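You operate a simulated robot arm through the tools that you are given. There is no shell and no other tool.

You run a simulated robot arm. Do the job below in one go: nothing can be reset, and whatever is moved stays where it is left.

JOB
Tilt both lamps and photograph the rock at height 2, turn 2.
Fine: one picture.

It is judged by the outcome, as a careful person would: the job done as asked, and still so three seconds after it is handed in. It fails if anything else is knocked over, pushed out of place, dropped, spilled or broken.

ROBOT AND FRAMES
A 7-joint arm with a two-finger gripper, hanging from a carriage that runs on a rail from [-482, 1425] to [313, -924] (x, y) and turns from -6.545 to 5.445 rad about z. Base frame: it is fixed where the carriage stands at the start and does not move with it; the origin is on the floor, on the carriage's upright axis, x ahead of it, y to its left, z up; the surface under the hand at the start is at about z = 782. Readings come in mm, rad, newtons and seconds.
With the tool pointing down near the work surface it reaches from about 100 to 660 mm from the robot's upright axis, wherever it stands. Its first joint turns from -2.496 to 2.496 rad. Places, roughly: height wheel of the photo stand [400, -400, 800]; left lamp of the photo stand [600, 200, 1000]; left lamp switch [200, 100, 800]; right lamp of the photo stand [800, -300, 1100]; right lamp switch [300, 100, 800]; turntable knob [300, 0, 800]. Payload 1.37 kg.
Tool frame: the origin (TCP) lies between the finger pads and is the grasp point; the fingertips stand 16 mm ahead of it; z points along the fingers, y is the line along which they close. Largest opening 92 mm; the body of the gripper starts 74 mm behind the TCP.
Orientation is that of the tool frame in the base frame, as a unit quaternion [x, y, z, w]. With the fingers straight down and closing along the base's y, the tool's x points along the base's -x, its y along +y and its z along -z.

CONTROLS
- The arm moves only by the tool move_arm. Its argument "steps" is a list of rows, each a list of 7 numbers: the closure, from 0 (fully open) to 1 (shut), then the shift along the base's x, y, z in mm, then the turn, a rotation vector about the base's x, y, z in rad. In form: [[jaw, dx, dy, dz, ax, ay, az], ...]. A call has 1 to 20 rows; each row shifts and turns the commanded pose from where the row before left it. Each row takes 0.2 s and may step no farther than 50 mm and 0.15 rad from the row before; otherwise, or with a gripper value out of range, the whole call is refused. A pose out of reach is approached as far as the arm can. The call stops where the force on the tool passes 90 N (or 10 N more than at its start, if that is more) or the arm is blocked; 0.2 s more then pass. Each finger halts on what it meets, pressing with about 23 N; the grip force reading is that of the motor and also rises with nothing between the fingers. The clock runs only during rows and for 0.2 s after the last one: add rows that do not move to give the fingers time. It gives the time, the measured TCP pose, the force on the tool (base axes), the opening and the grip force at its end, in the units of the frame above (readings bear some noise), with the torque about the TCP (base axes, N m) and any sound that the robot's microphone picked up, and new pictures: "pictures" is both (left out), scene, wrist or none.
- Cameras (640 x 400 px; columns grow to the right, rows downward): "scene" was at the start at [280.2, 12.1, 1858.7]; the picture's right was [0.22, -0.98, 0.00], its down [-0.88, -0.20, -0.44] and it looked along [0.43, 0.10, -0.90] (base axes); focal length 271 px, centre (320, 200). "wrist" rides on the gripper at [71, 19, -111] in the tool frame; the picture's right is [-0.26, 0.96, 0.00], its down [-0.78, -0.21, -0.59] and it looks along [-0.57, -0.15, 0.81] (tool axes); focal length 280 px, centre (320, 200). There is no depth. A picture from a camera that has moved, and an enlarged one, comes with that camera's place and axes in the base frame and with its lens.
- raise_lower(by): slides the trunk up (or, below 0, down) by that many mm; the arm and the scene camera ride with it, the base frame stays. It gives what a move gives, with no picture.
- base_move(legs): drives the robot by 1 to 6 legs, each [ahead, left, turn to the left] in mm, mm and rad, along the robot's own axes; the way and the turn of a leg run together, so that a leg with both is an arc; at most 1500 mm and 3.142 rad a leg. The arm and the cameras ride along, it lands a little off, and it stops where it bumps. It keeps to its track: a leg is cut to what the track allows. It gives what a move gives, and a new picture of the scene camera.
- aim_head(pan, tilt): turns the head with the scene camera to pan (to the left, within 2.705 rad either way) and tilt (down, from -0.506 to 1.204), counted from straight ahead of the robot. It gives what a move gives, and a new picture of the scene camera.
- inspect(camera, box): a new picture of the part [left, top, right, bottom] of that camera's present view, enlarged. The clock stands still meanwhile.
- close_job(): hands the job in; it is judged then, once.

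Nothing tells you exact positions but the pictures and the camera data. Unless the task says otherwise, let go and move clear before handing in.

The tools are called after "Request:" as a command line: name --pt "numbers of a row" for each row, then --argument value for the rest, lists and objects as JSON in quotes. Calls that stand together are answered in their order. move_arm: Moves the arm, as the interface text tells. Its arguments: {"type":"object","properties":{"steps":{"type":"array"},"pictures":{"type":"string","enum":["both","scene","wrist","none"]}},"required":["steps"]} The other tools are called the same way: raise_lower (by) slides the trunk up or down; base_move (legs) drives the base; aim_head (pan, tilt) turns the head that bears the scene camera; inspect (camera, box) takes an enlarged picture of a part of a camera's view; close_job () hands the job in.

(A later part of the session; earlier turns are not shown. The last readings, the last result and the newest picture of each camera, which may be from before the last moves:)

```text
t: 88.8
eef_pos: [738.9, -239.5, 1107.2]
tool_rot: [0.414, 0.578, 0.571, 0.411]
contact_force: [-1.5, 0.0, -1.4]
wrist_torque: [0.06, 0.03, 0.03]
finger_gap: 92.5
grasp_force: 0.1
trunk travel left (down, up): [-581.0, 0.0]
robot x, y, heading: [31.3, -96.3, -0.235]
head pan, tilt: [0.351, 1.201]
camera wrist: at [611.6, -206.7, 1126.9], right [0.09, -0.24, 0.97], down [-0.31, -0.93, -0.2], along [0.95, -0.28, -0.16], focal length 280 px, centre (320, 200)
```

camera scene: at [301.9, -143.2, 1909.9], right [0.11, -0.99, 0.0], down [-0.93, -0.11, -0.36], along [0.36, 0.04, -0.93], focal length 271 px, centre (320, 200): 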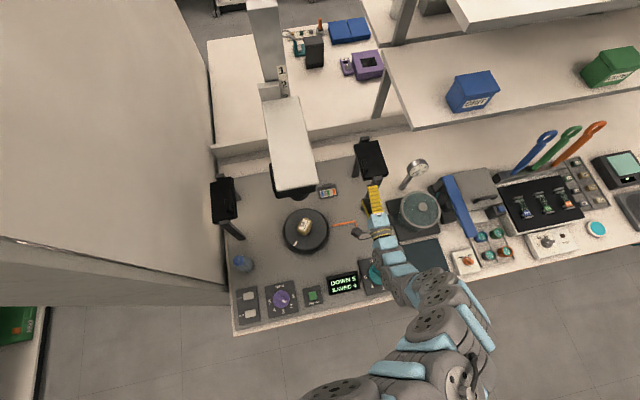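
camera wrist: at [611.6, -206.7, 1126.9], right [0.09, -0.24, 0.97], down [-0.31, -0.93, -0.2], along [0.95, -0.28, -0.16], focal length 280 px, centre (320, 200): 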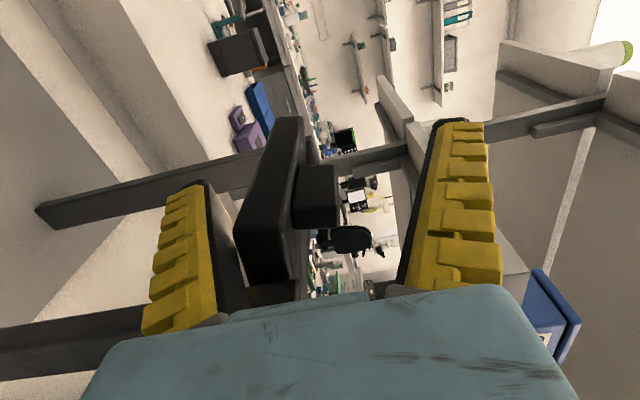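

No contact yet, the finger is just under the panel. I'll keep raising in 4 mm steps.

Request:
move_arm --pt "0 0 0 4 0 0 0" --pt "0 0 0 3 0 0 0" --pictures "none"

Request:
move_arm --pt "0 0 0 4 0 0 0" --pt "0 0 0 3 0 0 0" --pictures "none"

Request:
inspect --camera "wrist" --box '[120, 60, 500, 300]'

```text
t: 89.4
eef_pos: [739.3, -239.3, 1114.1]
tool_rot: [0.413, 0.578, 0.571, 0.411]
contact_force: [-0.2, 0.9, -0.2]
wrist_torque: [0.03, -0.01, -0.03]
finger_gap: 92.2
grasp_force: 0.2
trunk travel left (down, up): [-581.0, 0.0]
robot x, y, heading: [35.7, -96.0, -0.238]
head pan, tilt: [0.351, 1.201]
```

```text
t: 90.0
eef_pos: [739.0, -237.9, 1120.5]
tool_rot: [0.414, 0.578, 0.571, 0.411]
contact_force: [-0.1, 0.3, -0.9]
wrist_torque: [0.05, -0.01, -0.03]
finger_gap: 92.3
grasp_force: 0.0
trunk travel left (down, up): [-581.0, 0.0]
robot x, y, heading: [31.7, -93.1, -0.236]
head pan, tilt: [0.351, 1.201]
```

```text
1.67 times, centred on (310, 180) of wrist
camera zoom: at [612.1, -207.0, 1141.1], right [0.09, -0.24, 0.97], down [-0.31, -0.93, -0.2], along [0.95, -0.28, -0.16], focal length 467 px, centre (337, 233)
```

zoom: 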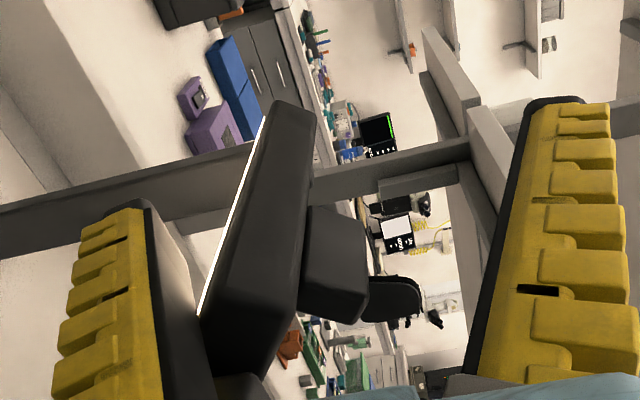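

The lit underside edge is now coming into view, so the lamp is being tilted with very little force. I'll continue lifting in small steps.

Request:
move_arm --pt "0 0 0 3 0 0 0" --pt "0 0 0 3 0 0 0" --pictures "none"

Request:
inspect --camera "wrist" --box '[120, 60, 500, 300]'

Request:
inspect --camera "scene" --box '[320, 110, 440, 220]'

```text
t: 90.6
eef_pos: [738.3, -238.8, 1126.5]
tool_rot: [0.413, 0.578, 0.571, 0.411]
contact_force: [0.1, -0.3, -0.4]
wrist_torque: [0.03, 0.04, 0.03]
finger_gap: 91.9
grasp_force: 0.1
trunk travel left (down, up): [-581.0, 0.0]
robot x, y, heading: [32.8, -93.3, -0.241]
head pan, tilt: [0.351, 1.201]
```

```text
1.67 times, centred on (310, 180) of wrist
camera zoom: at [611.9, -206.5, 1147.7], right [0.09, -0.24, 0.97], down [-0.31, -0.93, -0.2], along [0.95, -0.28, -0.16], focal length 467 px, centre (337, 233)
```

zoom: 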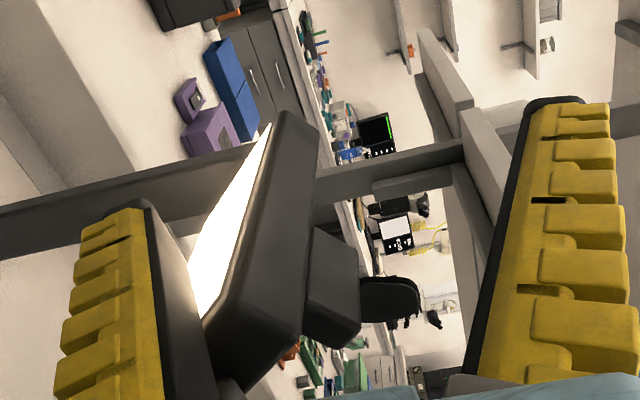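

```text
3.64 times, centred on (380, 165) of scene
camera zoom: at [301.9, -143.2, 1909.9], right [0.11, -0.99, 0.0], down [-0.93, -0.11, -0.36], along [0.36, 0.04, -0.93], focal length 986 px, centre (102, 327)
```

zoom: 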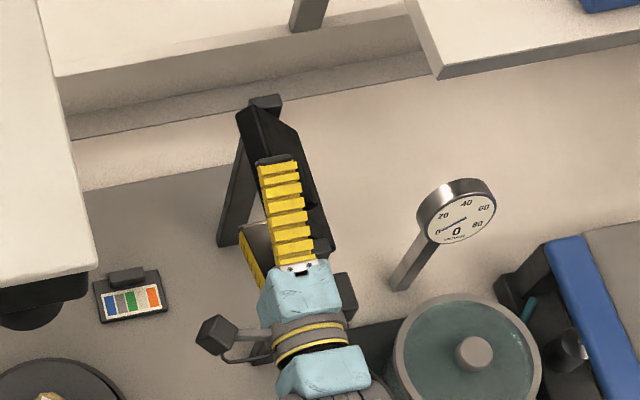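

The right lamp is now clearly tilted, its lit face turning to the rock. I'll read the display before going on.

Request:
inspect --camera "scene" --box '[220, 250, 400, 330]'

Request:
inspect --camera "scene" --box '[200, 160, 270, 250]'

```text
3.56 times, centred on (310, 290) of scene
camera zoom: at [301.9, -143.2, 1909.9], right [0.11, -0.99, 0.0], down [-0.93, -0.11, -0.36], along [0.36, 0.04, -0.93], focal length 965 px, centre (356, -120)
```

zoom: 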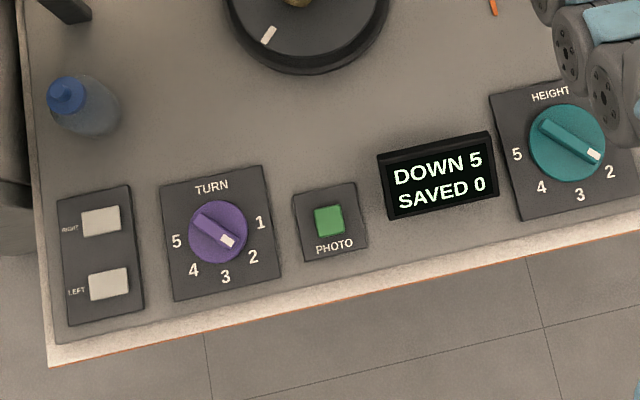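

```text
4.44 times, centred on (235, 205) of scene
camera zoom: at [301.9, -143.2, 1909.9], right [0.11, -0.99, 0.0], down [-0.93, -0.11, -0.36], along [0.36, 0.04, -0.93], focal length 1206 px, centre (698, 178)
```

zoom: 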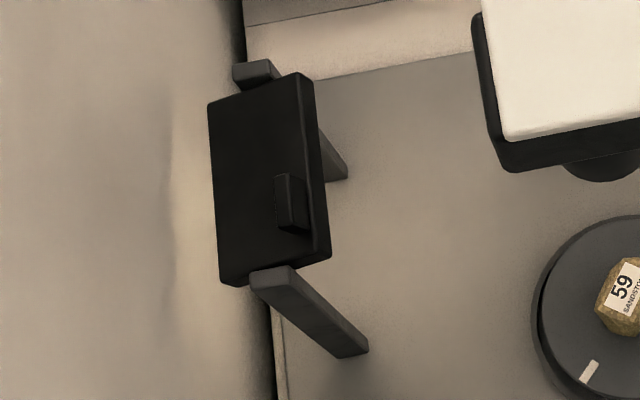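

The display still says DOWN, so more tilt may be needed (I estimate the left lamp at only about 22°). I'll lift the right lamp further until I feel its stop.

Request:
move_arm --pt "0 0 0 3 0 0 0" --pt "0 0 0 3 0 0 0" --pictures "none"

Request:
inspect --camera "wrist" --box '[120, 60, 500, 300]'

Request:
inspect --camera "scene" --box '[320, 250, 420, 310]'

```text
t: 91.2
eef_pos: [738.1, -238.2, 1131.9]
tool_rot: [0.413, 0.578, 0.572, 0.41]
contact_force: [0.4, 3.1, -5.0]
wrist_torque: [0.21, -0.04, -0.1]
finger_gap: 92.7
grasp_force: 0.0
trunk travel left (down, up): [-581.0, 0.0]
robot x, y, heading: [34.9, -96.5, -0.24]
head pan, tilt: [0.351, 1.201]
```

```text
1.67 times, centred on (310, 180) of wrist
camera zoom: at [611.1, -205.9, 1153.6], right [0.09, -0.24, 0.96], down [-0.31, -0.93, -0.21], along [0.95, -0.28, -0.16], focal length 467 px, centre (337, 233)
```

zoom: 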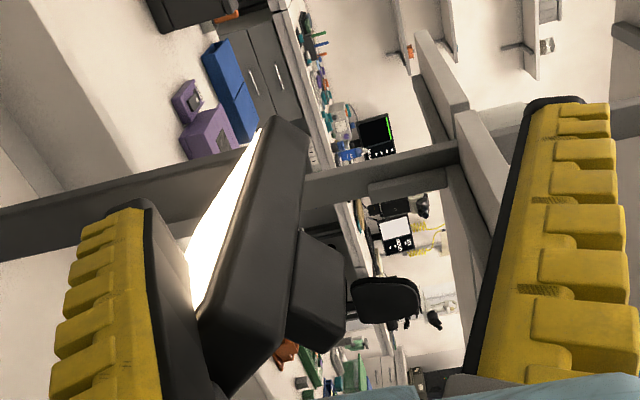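

```text
6.40 times, centred on (370, 280) of scene
camera zoom: at [301.8, -142.9, 1909.6], right [0.11, -0.99, 0.0], down [-0.93, -0.11, -0.36], along [0.36, 0.04, -0.93], focal length 1736 px, centre (0, -312)
```

zoom: 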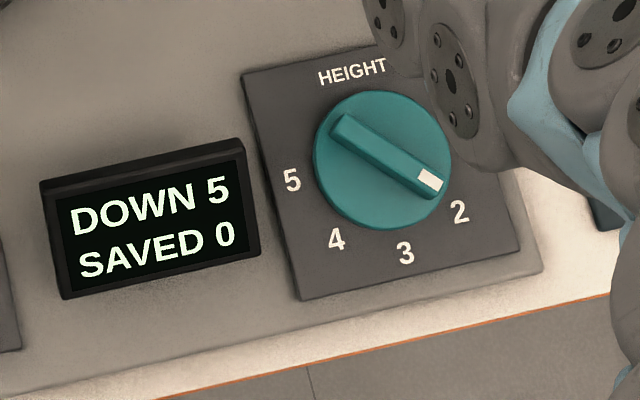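

A light 5 N resistance now; the lamp keeps moving. I'll lift a bit more in small steps to find its end.

Request:
move_arm --pt "0 0 0 3 0 0 0" --pt "0 0 0 3 0 0 0" --pictures "none"

Request:
move_arm --pt "0 0 0 3 0 0 0" --pictures "none"

Request:
inspect --camera "wrist" --box '[120, 60, 500, 300]'

Request:
inspect --camera "scene" --box '[320, 110, 440, 220]'

```text
t: 91.8
eef_pos: [737.7, -236.4, 1137.4]
tool_rot: [0.414, 0.578, 0.572, 0.408]
contact_force: [-4.4, 7.7, -12.9]
wrist_torque: [0.54, -0.02, -0.25]
finger_gap: 94.9
grasp_force: 0.1
trunk travel left (down, up): [-581.0, 0.0]
robot x, y, heading: [32.8, -93.2, -0.237]
head pan, tilt: [0.351, 1.201]
```

```text
t: 92.2
eef_pos: [736.7, -235.5, 1140.2]
tool_rot: [0.415, 0.578, 0.571, 0.409]
contact_force: [-3.1, 10.5, -17.9]
wrist_torque: [0.84, -0.12, -0.27]
finger_gap: 95.7
grasp_force: 0.1
trunk travel left (down, up): [-581.0, 0.0]
robot x, y, heading: [30.0, -94.8, -0.237]
head pan, tilt: [0.351, 1.201]
```

```text
1.67 times, centred on (310, 180) of wrist
camera zoom: at [609.6, -203.4, 1161.7], right [0.1, -0.25, 0.96], down [-0.31, -0.93, -0.21], along [0.95, -0.28, -0.17], focal length 467 px, centre (337, 233)
```

zoom: 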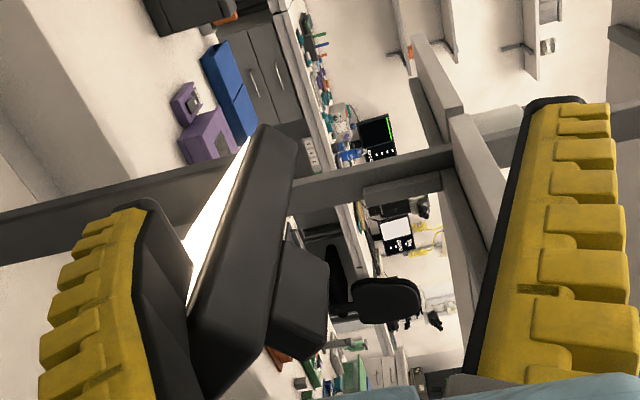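

```text
3.64 times, centred on (380, 165) of scene
camera zoom: at [301.3, -142.5, 1909.2], right [0.11, -0.99, 0.0], down [-0.93, -0.11, -0.36], along [0.36, 0.04, -0.93], focal length 986 px, centre (102, 327)
```

zoom: 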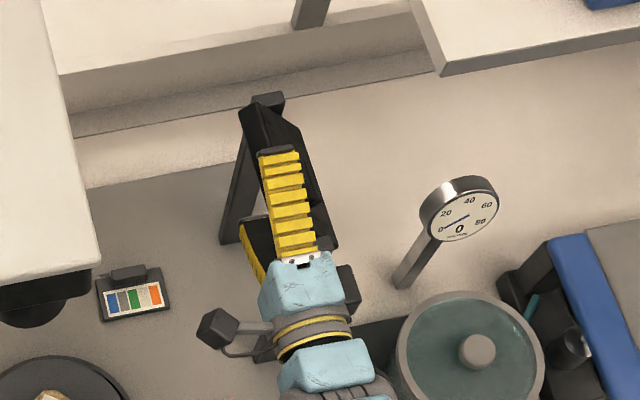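

Force has climbed to 18 N with the finger flexing while the lamp no longer moves, so it is at its end stop. I'll ease back down, check that it stays tilted and read the display.

Request:
move_arm --pt "0 0 0 -4 0 0 0" --pt "0 0 0 -8 0 0 0" --pt "0 0 0 -10 0 0 0" --pt "0 0 0 -10 0 0 0" --pt "0 0 0 -10 0 0 0" --pictures "wrist"

Request:
inspect --camera "wrist" --box '[120, 60, 500, 300]'

Request:
inspect --camera "scene" --box '[320, 250, 420, 310]'

```text
t: 93.4
eef_pos: [739.8, -238.7, 1099.8]
tool_rot: [0.413, 0.578, 0.571, 0.411]
contact_force: [-1.5, -0.2, -0.6]
wrist_torque: [0.01, 0.01, 0.03]
finger_gap: 91.9
grasp_force: 0.1
trunk travel left (down, up): [-581.0, 0.0]
robot x, y, heading: [31.6, -97.6, -0.236]
head pan, tilt: [0.351, 1.201]
camera wrist: at [613.4, -207.5, 1121.3], right [0.09, -0.24, 0.97], down [-0.31, -0.93, -0.2], along [0.95, -0.28, -0.16], focal length 280 px, centre (320, 200)
```

wrist: 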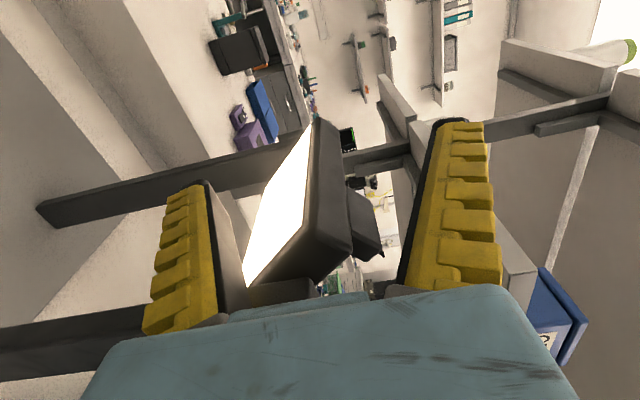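

```text
1.67 times, centred on (310, 180) of wrist
camera zoom: at [613.4, -207.5, 1121.3], right [0.09, -0.24, 0.97], down [-0.31, -0.93, -0.2], along [0.95, -0.28, -0.16], focal length 467 px, centre (337, 233)
```

zoom: 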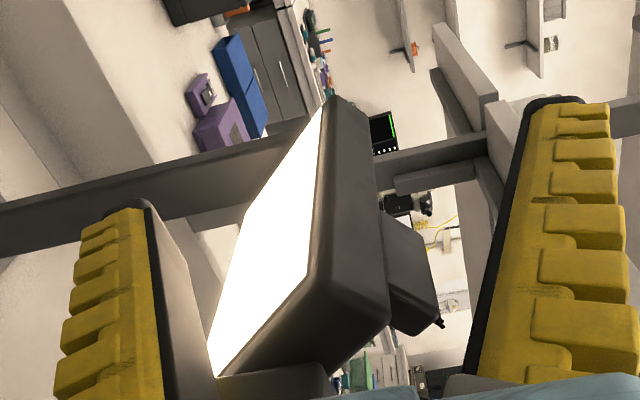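

```text
6.40 times, centred on (370, 280) of scene
camera zoom: at [301.9, -143.3, 1909.9], right [0.11, -0.99, 0.0], down [-0.93, -0.11, -0.36], along [0.36, 0.04, -0.93], focal length 1736 px, centre (0, -312)
```

zoom: 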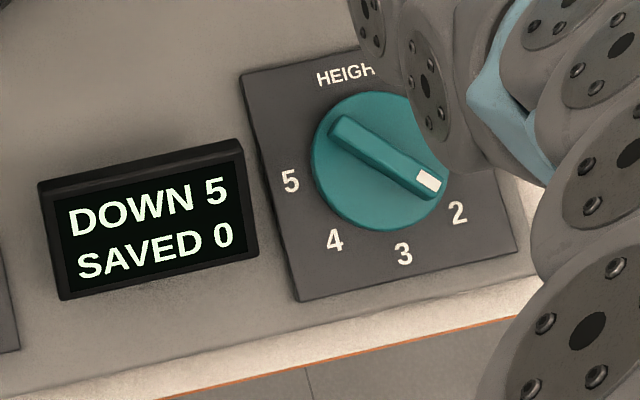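

The right lamp stays tilted at its stop. I'll draw the hand straight back, then bring it over to the left lamp in the same level posture to finish tilting that one.

Request:
move_arm --pt "0 -26.5 -9 -4 0 0 0" --pt "0 -26.5 -9 -4 0 0 0" --pt "0 -26.5 -9 -4 0 0 0" --pt "0 -10 10 -12 0 0 0" --pt "0 -8 23 -12 0 0 0" --pt "0 -8 23 -12 0 0 0" --pictures "both"

Request:
inspect --camera "scene" --box '[200, 110, 440, 290]'

```text
t: 94.8
eef_pos: [634.6, -211.2, 1051.4]
tool_rot: [0.413, 0.578, 0.571, 0.411]
contact_force: [0.2, -0.2, -0.3]
wrist_torque: [-0.01, 0.03, 0.0]
finger_gap: 91.9
grasp_force: 0.0
trunk travel left (down, up): [-581.0, 0.0]
robot x, y, heading: [32.9, -98.7, -0.234]
head pan, tilt: [0.351, 1.201]
camera scene: at [301.9, -143.3, 1909.9], right [0.11, -0.99, 0.0], down [-0.93, -0.11, -0.36], along [0.36, 0.04, -0.93], focal length 271 px, centre (320, 200)
camera wrist: at [507.6, -180.3, 1072.4], right [0.09, -0.24, 0.97], down [-0.31, -0.93, -0.2], along [0.95, -0.28, -0.16], focal length 280 px, centre (320, 200)
```

scene: 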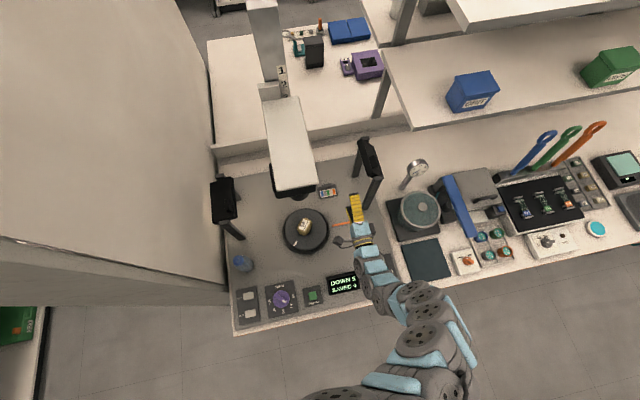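
wrist: 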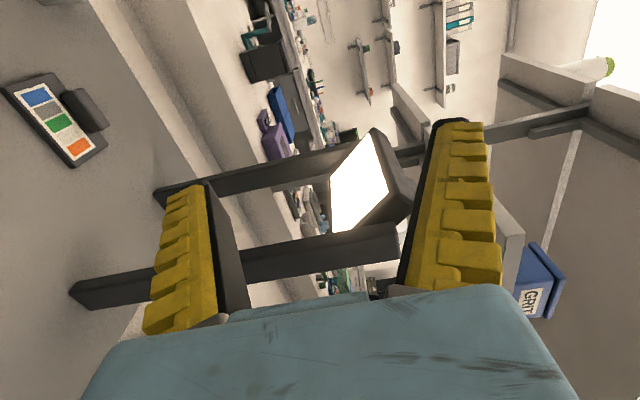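

```text
2.22 times, centred on (320, 200) of scene
camera zoom: at [301.9, -143.3, 1909.9], right [0.11, -0.99, 0.0], down [-0.93, -0.11, -0.36], along [0.36, 0.04, -0.93], focal length 603 px, centre (320, 200)
```

zoom: 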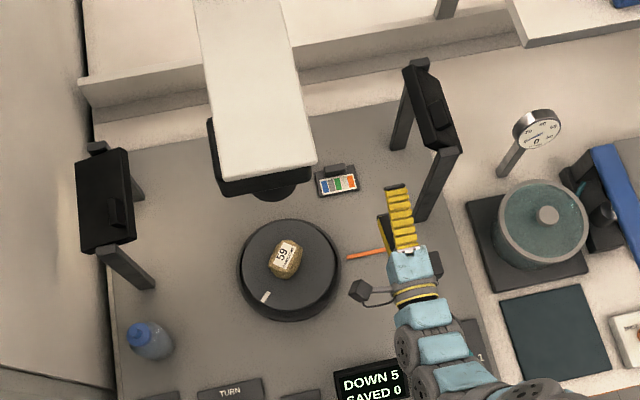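

The right lamp is fully tilted, while the left one is clearly less so; I'll finish the left the same way. First I'll retract a little and roll the hand half a turn so its camera will be on the inner side there.

Request:
move_arm --pt "0 -25 -8 -5 0 0 0" --pt "0 -25 -8 -5 0 0 0" --pt "0 0 0 0 -0.142 -0.0484 0" --pt "0 0 0 0 -0.142 -0.0484 0" --pt "0 0 0 0 -0.142 -0.0484 0" --pt "0 0 0 0 -0.142 -0.0484 0" --pictures "scene"

```text
t: 96.2
eef_pos: [584.1, -226.0, 1041.7]
tool_rot: [0.225, 0.673, 0.423, 0.563]
contact_force: [-0.3, 0.4, -0.3]
wrist_torque: [0.0, -0.04, -0.02]
finger_gap: 92.0
grasp_force: 0.0
trunk travel left (down, up): [-581.0, 0.0]
robot x, y, heading: [31.4, -100.1, -0.239]
head pan, tilt: [0.351, 1.201]
camera scene: at [301.9, -143.2, 1909.9], right [0.11, -0.99, 0.0], down [-0.93, -0.11, -0.36], along [0.36, 0.04, -0.93], focal length 271 px, centre (320, 200)
```

scene: 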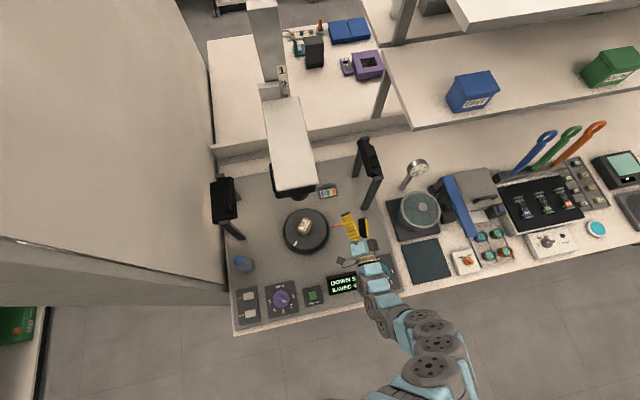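

The roll works smoothly. I'll complete it to a half turn.

Request:
move_arm --pt "0 0 0 0 -0.142 -0.0484 0" --pt "0 0 0 0 -0.142 -0.0484 0" --pt "0 0 0 0 -0.142 -0.0484 0" --pt "0 0 0 0 -0.142 -0.0484 0" --pt "0 0 0 0 -0.142 -0.0484 0" --pt "0 0 0 0 -0.142 -0.0484 0" --pt "0 0 0 0 -0.142 -0.0484 0" --pt "0 0 0 0 -0.142 -0.0484 0" --pt "0 0 0 0 -0.142 -0.0484 0" --pt "0 0 0 0 -0.142 -0.0484 0" --pt "0 0 0 0 -0.142 -0.0484 0" --pt "0 0 0 0 -0.142 -0.0484 0" --pt "0 0 0 0 -0.142 -0.0484 0" --pt "0 0 0 0 -0.142 -0.0484 0" --pt "0 0 0 0 -0.142 -0.0484 0" --pt "0 0 0 0 -0.142 -0.0484 0" --pt "0 0 0 0 -0.135 -0.046 0" --pictures "both"

```text
t: 99.8
eef_pos: [585.2, -225.7, 1041.2]
tool_rot: [-0.573, 0.407, -0.416, 0.577]
contact_force: [0.2, 0.8, 0.5]
wrist_torque: [0.01, 0.02, -0.01]
finger_gap: 92.2
grasp_force: 0.1
trunk travel left (down, up): [-581.0, 0.0]
robot x, y, heading: [31.9, -94.8, -0.24]
head pan, tilt: [0.351, 1.201]
camera scene: at [301.9, -143.2, 1909.9], right [0.11, -0.99, 0.0], down [-0.93, -0.11, -0.36], along [0.36, 0.04, -0.93], focal length 271 px, centre (320, 200)
camera wrist: at [503.5, -328.2, 1022.2], right [-0.07, 0.25, -0.97], down [-0.81, 0.55, 0.2], along [0.58, 0.8, 0.16], focal length 280 px, centre (320, 200)
```

scene: 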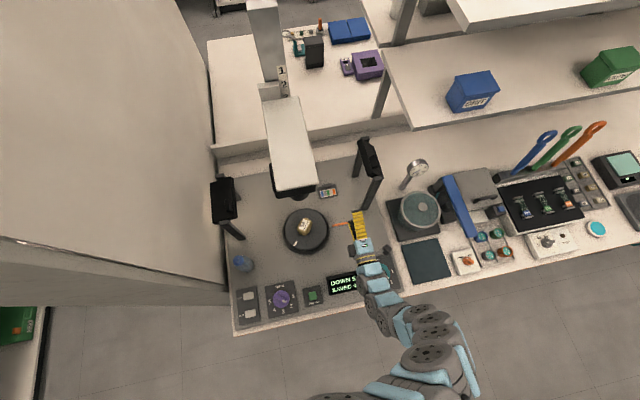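
wrist: 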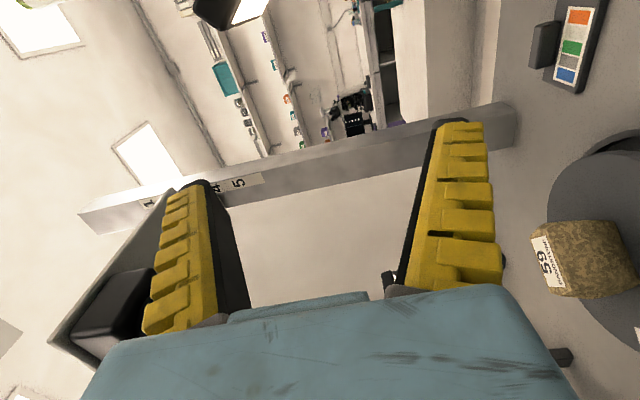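

The wrist camera is now on the hand's right side. I'll slide along the rail toward the left lamp, with the hand passing low in front of the camera head.

Request:
base_move --legs '[[-206.2, 325.1, 0]]'

Request:
inspect --camera "wrist" --box '[0, 0, 640, 400]'

Request:
inspect --camera "scene" --box '[270, 120, 450, 300]'

```text
t: 102.2
eef_pos: [455.4, 143.5, 1042.2]
tool_rot: [-0.571, 0.411, -0.416, 0.576]
contact_force: [-0.1, -0.2, -0.7]
wrist_torque: [-0.02, -0.02, -0.01]
finger_gap: 91.9
grasp_force: 0.1
trunk travel left (down, up): [-581.0, 0.0]
robot x, y, heading: [-95.8, 284.0, -0.243]
head pan, tilt: [0.351, 1.201]
camera scene: at [174.8, 228.4, 1909.9], right [0.1, -0.99, 0.0], down [-0.93, -0.1, -0.36], along [0.36, 0.04, -0.93], focal length 271 px, centre (320, 200)
```

scene: 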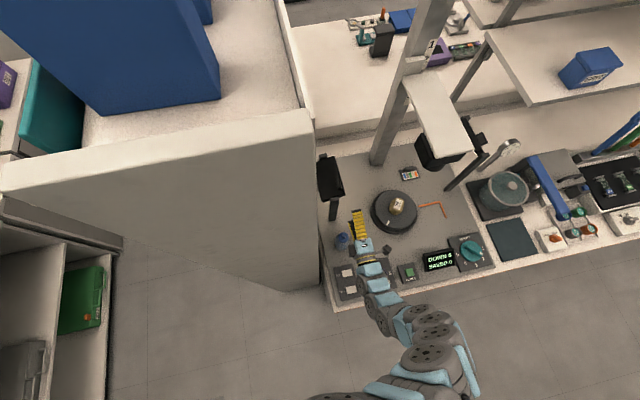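

```text
1.00 times, centred on (320, 200) of wrist (not enlarged: the box is as wide or as high as the picture)
camera zoom: at [374.6, 41.6, 1022.1], right [-0.07, 0.25, -0.97], down [-0.81, 0.55, 0.2], along [0.59, 0.79, 0.16], focal length 280 px, centre (320, 200)
```

zoom: 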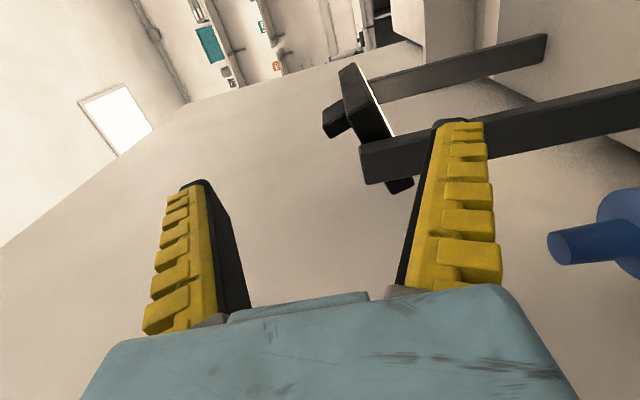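

```text
2.22 times, centred on (360, 210) of scene
camera zoom: at [174.8, 228.4, 1909.9], right [0.1, -0.99, 0.0], down [-0.93, -0.1, -0.36], along [0.36, 0.04, -0.93], focal length 603 px, centre (231, 178)
```

zoom: 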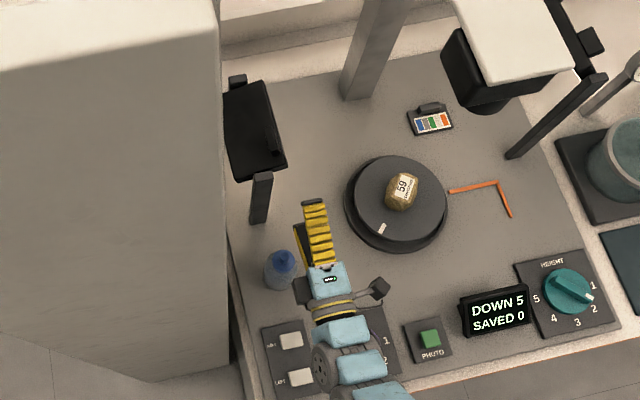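

The hand is in front of the left lamp, above the bottle (about 45 mm clear). I'll move forward, then lower slightly so the lower finger is under the panel's inner edge.

Request:
move_arm --pt "0 19.5 8 0 0 0 0" --pt "0 19.5 8 0 0 0 0" --pt "0 19.5 8 0 0 0 0" --pt "0 0 0 -10 0 0 0" --pt "0 0 0 -10 0 0 0" --pictures "wrist"

Request:
inspect --camera "wrist" --box '[160, 40, 540, 280]'

Request:
inspect --camera "scene" --box '[290, 130, 410, 250]'

```text
t: 103.4
eef_pos: [516.8, 166.7, 1021.6]
tool_rot: [-0.571, 0.41, -0.418, 0.576]
contact_force: [0.3, 0.0, 1.1]
wrist_torque: [-0.02, -0.01, -0.01]
finger_gap: 91.9
grasp_force: 0.0
trunk travel left (down, up): [-581.0, 0.0]
robot x, y, heading: [-91.0, 276.3, -0.249]
head pan, tilt: [0.351, 1.201]
camera wrist: at [434.4, 65.6, 1003.0], right [-0.07, 0.25, -0.97], down [-0.81, 0.55, 0.2], along [0.59, 0.79, 0.16], focal length 280 px, centre (320, 200)
```

wrist: 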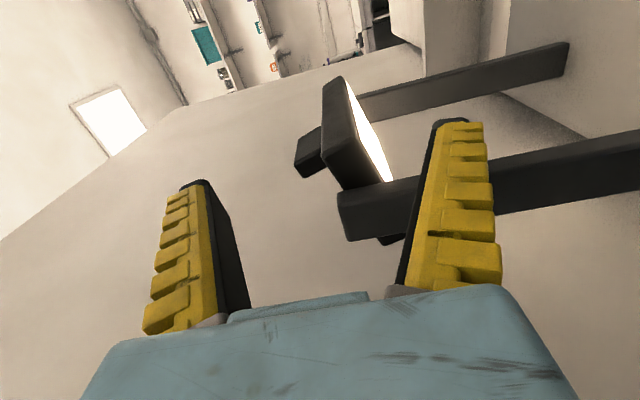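

```text
1.67 times, centred on (350, 160) of wrist
camera zoom: at [434.4, 65.6, 1003.0], right [-0.07, 0.25, -0.97], down [-0.81, 0.55, 0.2], along [0.59, 0.79, 0.16], focal length 467 px, centre (270, 267)
```

zoom: 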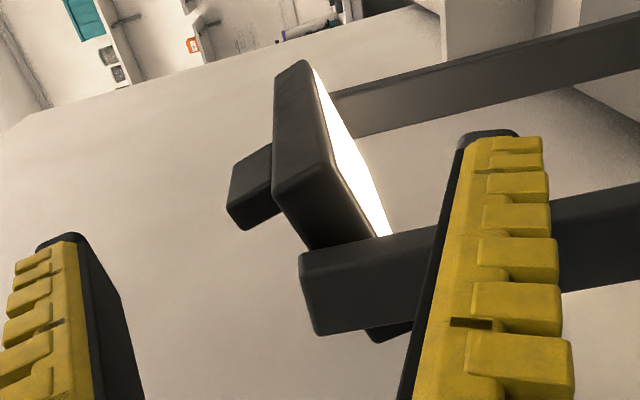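

```text
3.33 times, centred on (350, 190) of scene
camera zoom: at [174.8, 228.4, 1909.9], right [0.1, -0.99, 0.0], down [-0.93, -0.1, -0.36], along [0.36, 0.04, -0.93], focal length 904 px, centre (220, 233)
```

zoom: 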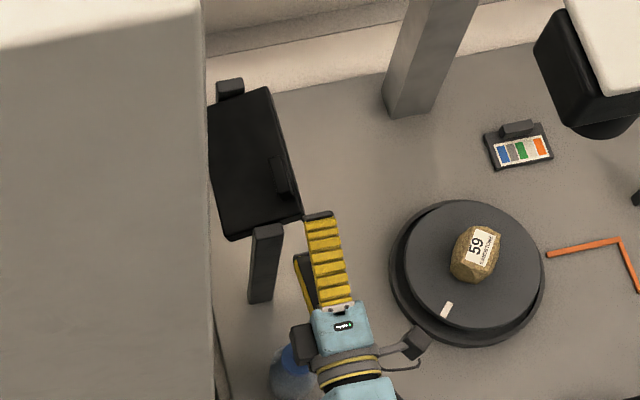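

The panel's inner edge is at about 5 mm right of my tool axis line and the post just 20 mm to its left. I'll shift 6 mm left and advance slowly so the lower finger goes under the edge without touching the post.

Request:
move_arm --pt "0 -1.8 5.4 0 0 0 0" --pt "0 15.4 5.2 0 0 0 0" --pt "0 15.4 5.2 0 0 0 0" --pt "0 0 0 0 0 0 0" --pictures "wrist"

Request:
inspect --camera "scene" --box '[290, 130, 410, 250]'

```text
t: 104.4
eef_pos: [543.8, 181.7, 1022.2]
tool_rot: [-0.571, 0.411, -0.417, 0.576]
contact_force: [0.3, -0.6, 0.1]
wrist_torque: [-0.03, -0.01, 0.0]
finger_gap: 91.8
grasp_force: 0.0
trunk travel left (down, up): [-581.0, 0.0]
robot x, y, heading: [-89.9, 280.1, -0.242]
head pan, tilt: [0.351, 1.201]
camera wrist: at [461.1, 81.0, 1002.1], right [-0.07, 0.25, -0.97], down [-0.81, 0.56, 0.2], along [0.59, 0.79, 0.16], focal length 280 px, centre (320, 200)
```

wrist: 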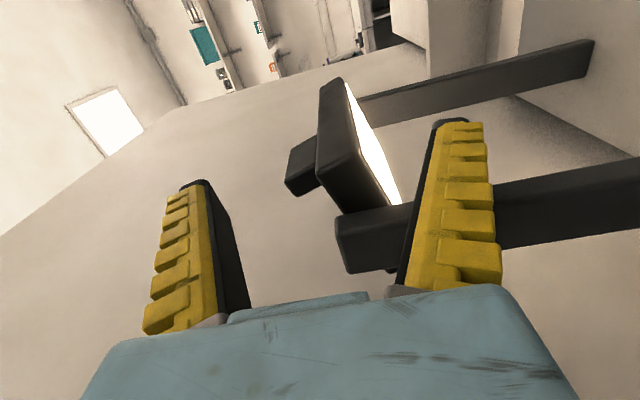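

```text
3.33 times, centred on (350, 190) of scene
camera zoom: at [174.8, 228.4, 1909.9], right [0.1, -0.99, 0.0], down [-0.93, -0.1, -0.36], along [0.36, 0.04, -0.93], focal length 904 px, centre (220, 233)
```

zoom: 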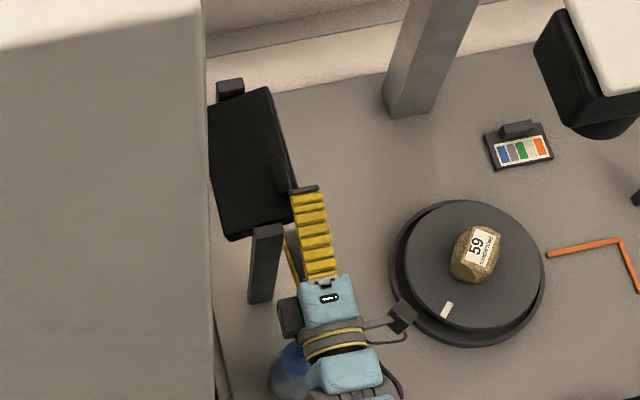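

The fingers pass the post cleanly. I'll go 32 mm further forward and then raise gently.

Request:
move_arm --pt "0 15.2 5.2 0 0 0 0" --pt "0 15.2 5.2 0 0 0 0" --pt "0 0 0 0 0 0 0" --pictures "wrist"

Request:
move_arm --pt "0 0 0 4 0 0 0" --pt "0 0 0 4 0 0 0" --pt "0 0 0 4 0 0 0" --pictures "wrist"

```text
t: 105.2
eef_pos: [574.7, 192.9, 1021.8]
tool_rot: [-0.571, 0.411, -0.417, 0.575]
contact_force: [0.0, 1.0, -0.1]
wrist_torque: [-0.03, -0.05, -0.02]
finger_gap: 91.8
grasp_force: 0.0
trunk travel left (down, up): [-581.0, 0.0]
robot x, y, heading: [-92.1, 274.7, -0.247]
head pan, tilt: [0.351, 1.201]
camera wrist: at [492.2, 91.5, 1002.7], right [-0.07, 0.25, -0.97], down [-0.81, 0.55, 0.2], along [0.59, 0.79, 0.16], focal length 280 px, centre (320, 200)
```

wrist: 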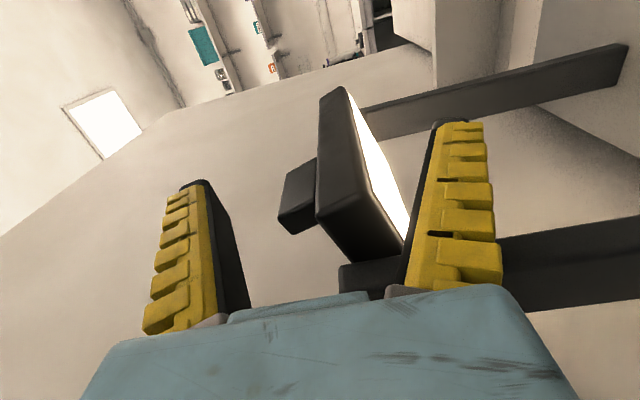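

```text
t: 106.0
eef_pos: [573.9, 193.4, 1032.8]
tool_rot: [-0.572, 0.411, -0.417, 0.574]
contact_force: [-0.2, -0.1, -0.4]
wrist_torque: [0.02, -0.01, 0.0]
finger_gap: 91.9
grasp_force: 0.1
trunk travel left (down, up): [-581.0, 0.0]
robot x, y, heading: [-94.4, 274.2, -0.245]
head pan, tilt: [0.351, 1.201]
camera wrist: at [492.1, 91.5, 1013.2], right [-0.07, 0.25, -0.97], down [-0.81, 0.56, 0.2], along [0.59, 0.79, 0.16], focal length 280 px, centre (320, 200)
```

wrist: 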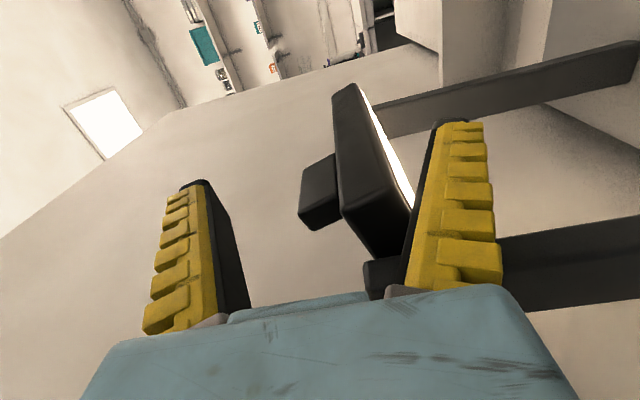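

The finger is close beneath the panel. I'll keep raising in small steps.

Request:
move_arm --pt "0 0 0 4 0 0 0" --pt "0 0 0 4 0 0 0" --pictures "none"

Request:
move_arm --pt "0 0 0 3 0 0 0" --pt "0 0 0 3 0 0 0" --pictures "none"

Request:
move_arm --pt "0 0 0 3 0 0 0" --pt "0 0 0 3 0 0 0" --pictures "wrist"

```text
t: 106.6
eef_pos: [573.9, 193.9, 1041.0]
tool_rot: [-0.571, 0.41, -0.417, 0.576]
contact_force: [-1.2, -1.4, -1.3]
wrist_torque: [-0.11, -0.02, 0.06]
finger_gap: 92.4
grasp_force: 0.1
trunk travel left (down, up): [-581.0, 0.0]
robot x, y, heading: [-91.7, 279.7, -0.253]
head pan, tilt: [0.351, 1.201]
```

```text
t: 107.2
eef_pos: [574.5, 192.0, 1046.9]
tool_rot: [-0.571, 0.411, -0.417, 0.575]
contact_force: [0.9, -0.7, 0.0]
wrist_torque: [-0.03, -0.03, 0.02]
finger_gap: 92.4
grasp_force: 0.0
trunk travel left (down, up): [-581.0, 0.0]
robot x, y, heading: [-91.1, 278.5, -0.246]
head pan, tilt: [0.351, 1.201]
```

```text
t: 107.8
eef_pos: [575.7, 192.1, 1054.7]
tool_rot: [-0.572, 0.411, -0.417, 0.575]
contact_force: [1.7, -4.6, -3.8]
wrist_torque: [-0.21, -0.2, 0.12]
finger_gap: 93.0
grasp_force: 0.1
trunk travel left (down, up): [-581.0, 0.0]
robot x, y, heading: [-95.6, 276.4, -0.243]
head pan, tilt: [0.351, 1.201]
camera wrist: at [492.6, 90.2, 1034.1], right [-0.07, 0.25, -0.97], down [-0.81, 0.56, 0.2], along [0.59, 0.79, 0.16], focal length 280 px, centre (320, 200)
```

wrist: 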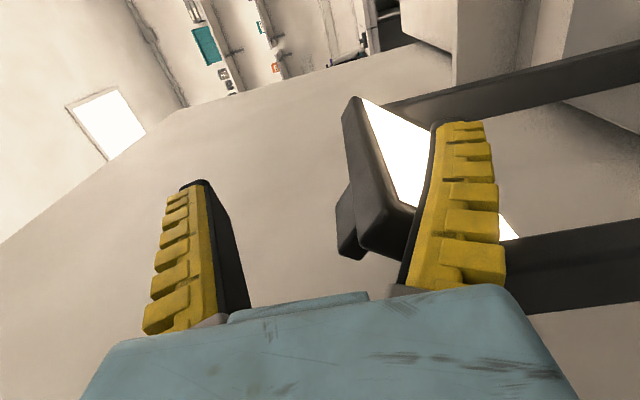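

The left lamp is turning further, its lit face now showing toward the rock, with force just beginning. A few more small steps to its stop.

Request:
move_arm --pt "0 0 0 3 0 0 0" --pictures "none"

Request:
move_arm --pt "0 0 0 3 0 0 0" --pictures "none"

Request:
move_arm --pt "0 0 0 3 0 0 0" --pictures "wrist"

Request:
inspect --camera "scene" --box '[290, 110, 490, 290]'

```text
t: 108.2
eef_pos: [574.4, 191.9, 1057.4]
tool_rot: [-0.571, 0.411, -0.419, 0.575]
contact_force: [1.8, -7.9, -9.2]
wrist_torque: [-0.42, -0.28, 0.24]
finger_gap: 93.8
grasp_force: 0.0
trunk travel left (down, up): [-581.0, 0.0]
robot x, y, heading: [-97.0, 280.1, -0.244]
head pan, tilt: [0.351, 1.201]
```

```text
t: 108.6
eef_pos: [573.9, 190.4, 1059.6]
tool_rot: [-0.572, 0.411, -0.419, 0.573]
contact_force: [4.9, -13.2, -15.1]
wrist_torque: [-0.7, -0.61, 0.38]
finger_gap: 95.3
grasp_force: 0.1
trunk travel left (down, up): [-581.0, 0.0]
robot x, y, heading: [-94.7, 276.1, -0.247]
head pan, tilt: [0.351, 1.201]
```

```text
t: 109.0
eef_pos: [574.6, 190.3, 1062.2]
tool_rot: [-0.573, 0.411, -0.418, 0.573]
contact_force: [7.0, -18.6, -24.7]
wrist_torque: [-1.01, -0.94, 0.54]
finger_gap: 96.5
grasp_force: 0.3
trunk travel left (down, up): [-581.0, 0.0]
robot x, y, heading: [-92.1, 276.5, -0.243]
head pan, tilt: [0.351, 1.201]
camera wrist: at [490.8, 87.8, 1043.0], right [-0.07, 0.24, -0.97], down [-0.8, 0.56, 0.2], along [0.59, 0.79, 0.16], focal length 280 px, centre (320, 200)
```

wrist: 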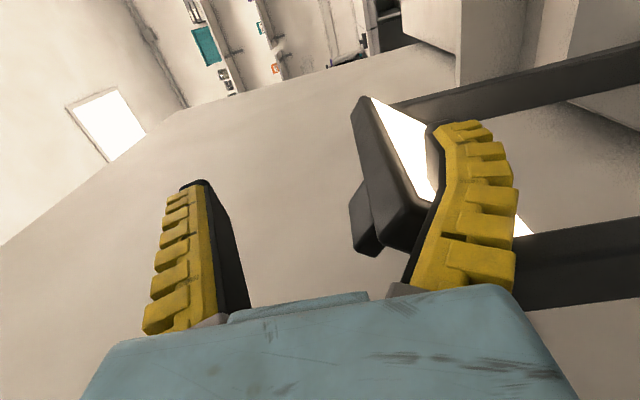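

```text
2.22 times, centred on (390, 200) of scene
camera zoom: at [174.5, 227.4, 1909.5], right [0.1, -0.99, 0.0], down [-0.93, -0.1, -0.36], along [0.36, 0.04, -0.93], focal length 603 px, centre (164, 200)
```

zoom: 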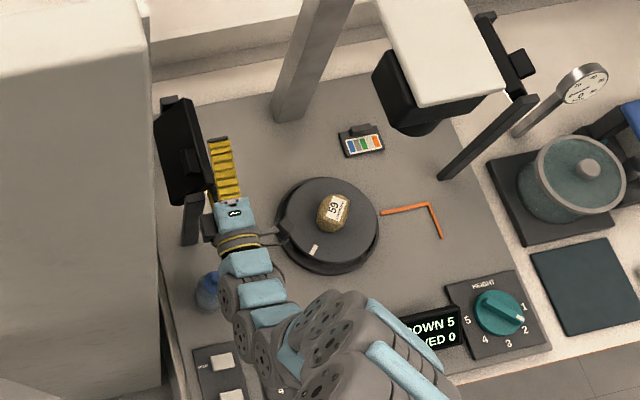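

The left lamp has reached its stop too (force rising without motion). I'll ease down, check it stays, and back out.

Request:
move_arm --pt "0 0 0 -5 0 0 0" --pt "0 0 0 -8 0 0 0" --pt "0 0 0 -8 0 0 0" --pt "0 0 0 -8 0 0 0" --pictures "wrist"

Request:
inspect --camera "scene" --box '[290, 110, 490, 290]'

```text
t: 110.0
eef_pos: [574.8, 195.7, 1033.3]
tool_rot: [-0.572, 0.41, -0.416, 0.576]
contact_force: [-1.0, 0.1, 0.6]
wrist_torque: [0.0, 0.01, 0.02]
finger_gap: 91.8
grasp_force: 0.3
trunk travel left (down, up): [-581.0, 0.0]
robot x, y, heading: [-95.8, 276.4, -0.243]
head pan, tilt: [0.351, 1.201]
camera wrist: at [492.7, 93.5, 1014.3], right [-0.07, 0.25, -0.97], down [-0.81, 0.55, 0.2], along [0.58, 0.8, 0.16], focal length 280 px, centre (320, 200)
```

wrist: 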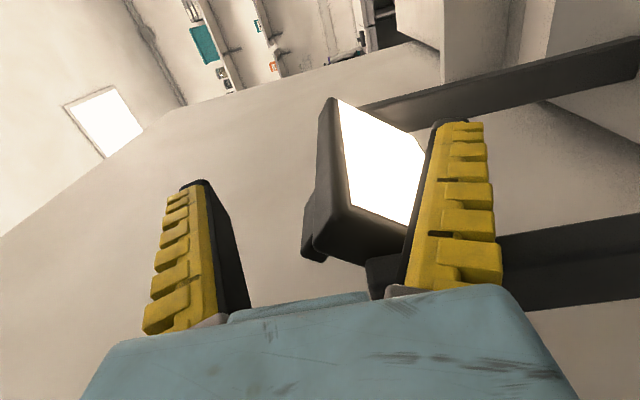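

```text
2.22 times, centred on (390, 200) of scene
camera zoom: at [174.8, 228.7, 1909.9], right [0.1, -0.99, 0.0], down [-0.93, -0.1, -0.36], along [0.36, 0.04, -0.93], focal length 603 px, centre (164, 200)
```

zoom: 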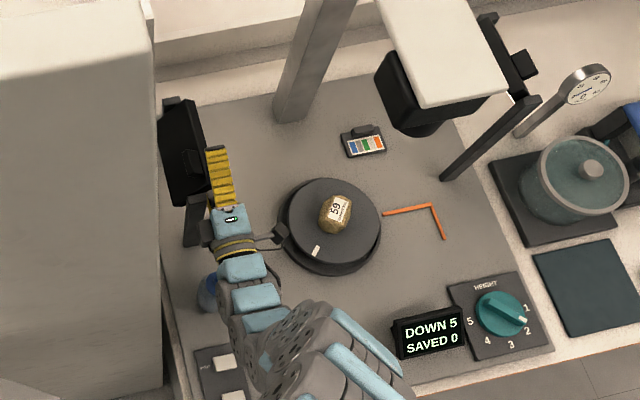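

Both lamps now stand fully tilted with lit faces toward the rock; the display's "DOWN 5" changed with the camera height only, so I take it as a focus hint. I'll back the hand out and head for the PHOTO button.

Request:
move_arm --pt "0 -14 -4.8 0 0 0 0" --pt "0 -20 -6.8 0 0 0 0" --pt "0 -28 -9.5 0 0 0 0" --pt "0 -28 -9.5 2 0 0 0" --pt "0 -28 -9.5 2 0 0 0" --pictures "scene"

Request:
inspect --camera "scene" --box '[290, 110, 490, 290]'

```text
t: 111.2
eef_pos: [452.3, 148.6, 1036.9]
tool_rot: [-0.572, 0.411, -0.418, 0.574]
contact_force: [-1.6, -2.6, -0.3]
wrist_torque: [-0.01, 0.0, 0.23]
finger_gap: 91.8
grasp_force: 0.0
trunk travel left (down, up): [-581.0, 0.0]
robot x, y, heading: [-92.3, 276.7, -0.246]
head pan, tilt: [0.351, 1.201]
camera scene: at [174.4, 227.8, 1909.5], right [0.1, -0.99, 0.0], down [-0.93, -0.1, -0.36], along [0.36, 0.04, -0.93], focal length 271 px, centre (320, 200)
```

scene: 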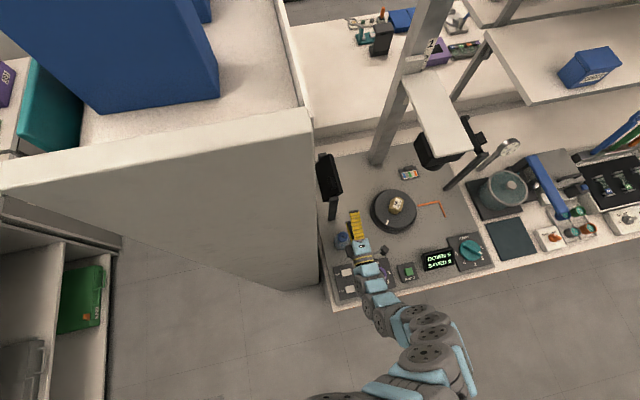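

```text
2.22 times, centred on (390, 200) of scene
camera zoom: at [174.4, 227.8, 1909.5], right [0.1, -0.99, 0.0], down [-0.93, -0.1, -0.36], along [0.36, 0.04, -0.93], focal length 603 px, centre (164, 200)
```

zoom: 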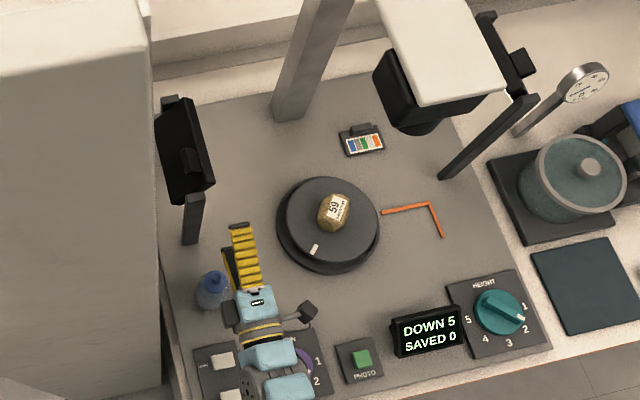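

The bottle stands undisturbed and both lamps stay tilted. I'll close the fingers and slide right along the rail, over the free front area toward the PHOTO button.

Request:
move_arm --pt "0.4 0 0 0 0 0 0" --pt "0.8 0 0 0 0 0 0" --pt "1 0 0 0 0 0 0" --pictures "none"

Request:
base_move --legs '[[81.2, -126.1, 0]]'

```text
t: 112.0
eef_pos: [455.7, 154.2, 1038.6]
tool_rot: [-0.571, 0.412, -0.417, 0.575]
contact_force: [0.5, 0.7, 0.4]
wrist_torque: [0.0, -0.03, -0.04]
finger_gap: 0.1
grasp_force: 22.5
trunk travel left (down, up): [-581.0, 0.0]
robot x, y, heading: [-93.4, 282.6, -0.245]
head pan, tilt: [0.351, 1.201]
```

```text
t: 113.4
eef_pos: [502.9, 12.4, 1039.4]
tool_rot: [-0.571, 0.411, -0.418, 0.576]
contact_force: [-0.5, -0.3, 0.4]
wrist_torque: [0.01, -0.05, -0.03]
finger_gap: 0.0
grasp_force: 23.2
trunk travel left (down, up): [-581.0, 0.0]
robot x, y, heading: [-44.6, 136.1, -0.248]
head pan, tilt: [0.351, 1.201]
camera scene: at [221.8, 89.1, 1909.9], right [0.1, -0.99, 0.0], down [-0.93, -0.1, -0.36], along [0.36, 0.04, -0.93], focal length 271 px, centre (320, 200)
```

scene: 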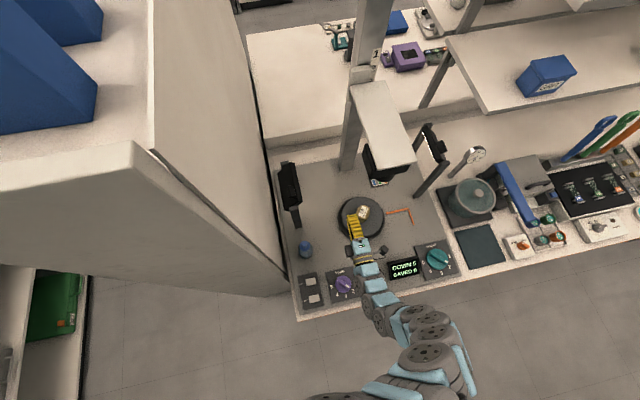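

The hand is above the front of the turntable. I'll draw it back toward the panel while lowering and pitching it down step by step.

Request:
move_arm --pt "1 -16.5 -13.5 -22 -0.0281 0.0829 0" --pt "1 -16.5 -13.5 -22 -0.0281 0.0829 0" --pt "1 -16.5 -13.5 -22 -0.0281 0.0829 0" --pt "1 -16.5 -13.5 -22 -0.0281 0.0829 0" --pictures "scene"

```text
t: 114.4
eef_pos: [435.9, -40.3, 953.5]
tool_rot: [0.663, -0.477, 0.34, -0.467]
contact_force: [0.1, -0.3, 0.7]
wrist_torque: [-0.01, 0.05, -0.04]
finger_gap: 0.0
grasp_force: 22.6
trunk travel left (down, up): [-581.0, 0.0]
robot x, y, heading: [-49.8, 136.3, -0.247]
head pan, tilt: [0.351, 1.201]
camera scene: at [221.9, 89.1, 1909.9], right [0.1, -0.99, 0.0], down [-0.93, -0.1, -0.36], along [0.36, 0.04, -0.93], focal length 271 px, centre (320, 200)
```

scene: 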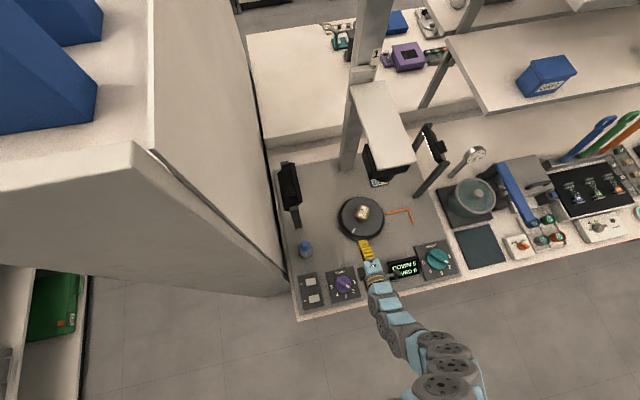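

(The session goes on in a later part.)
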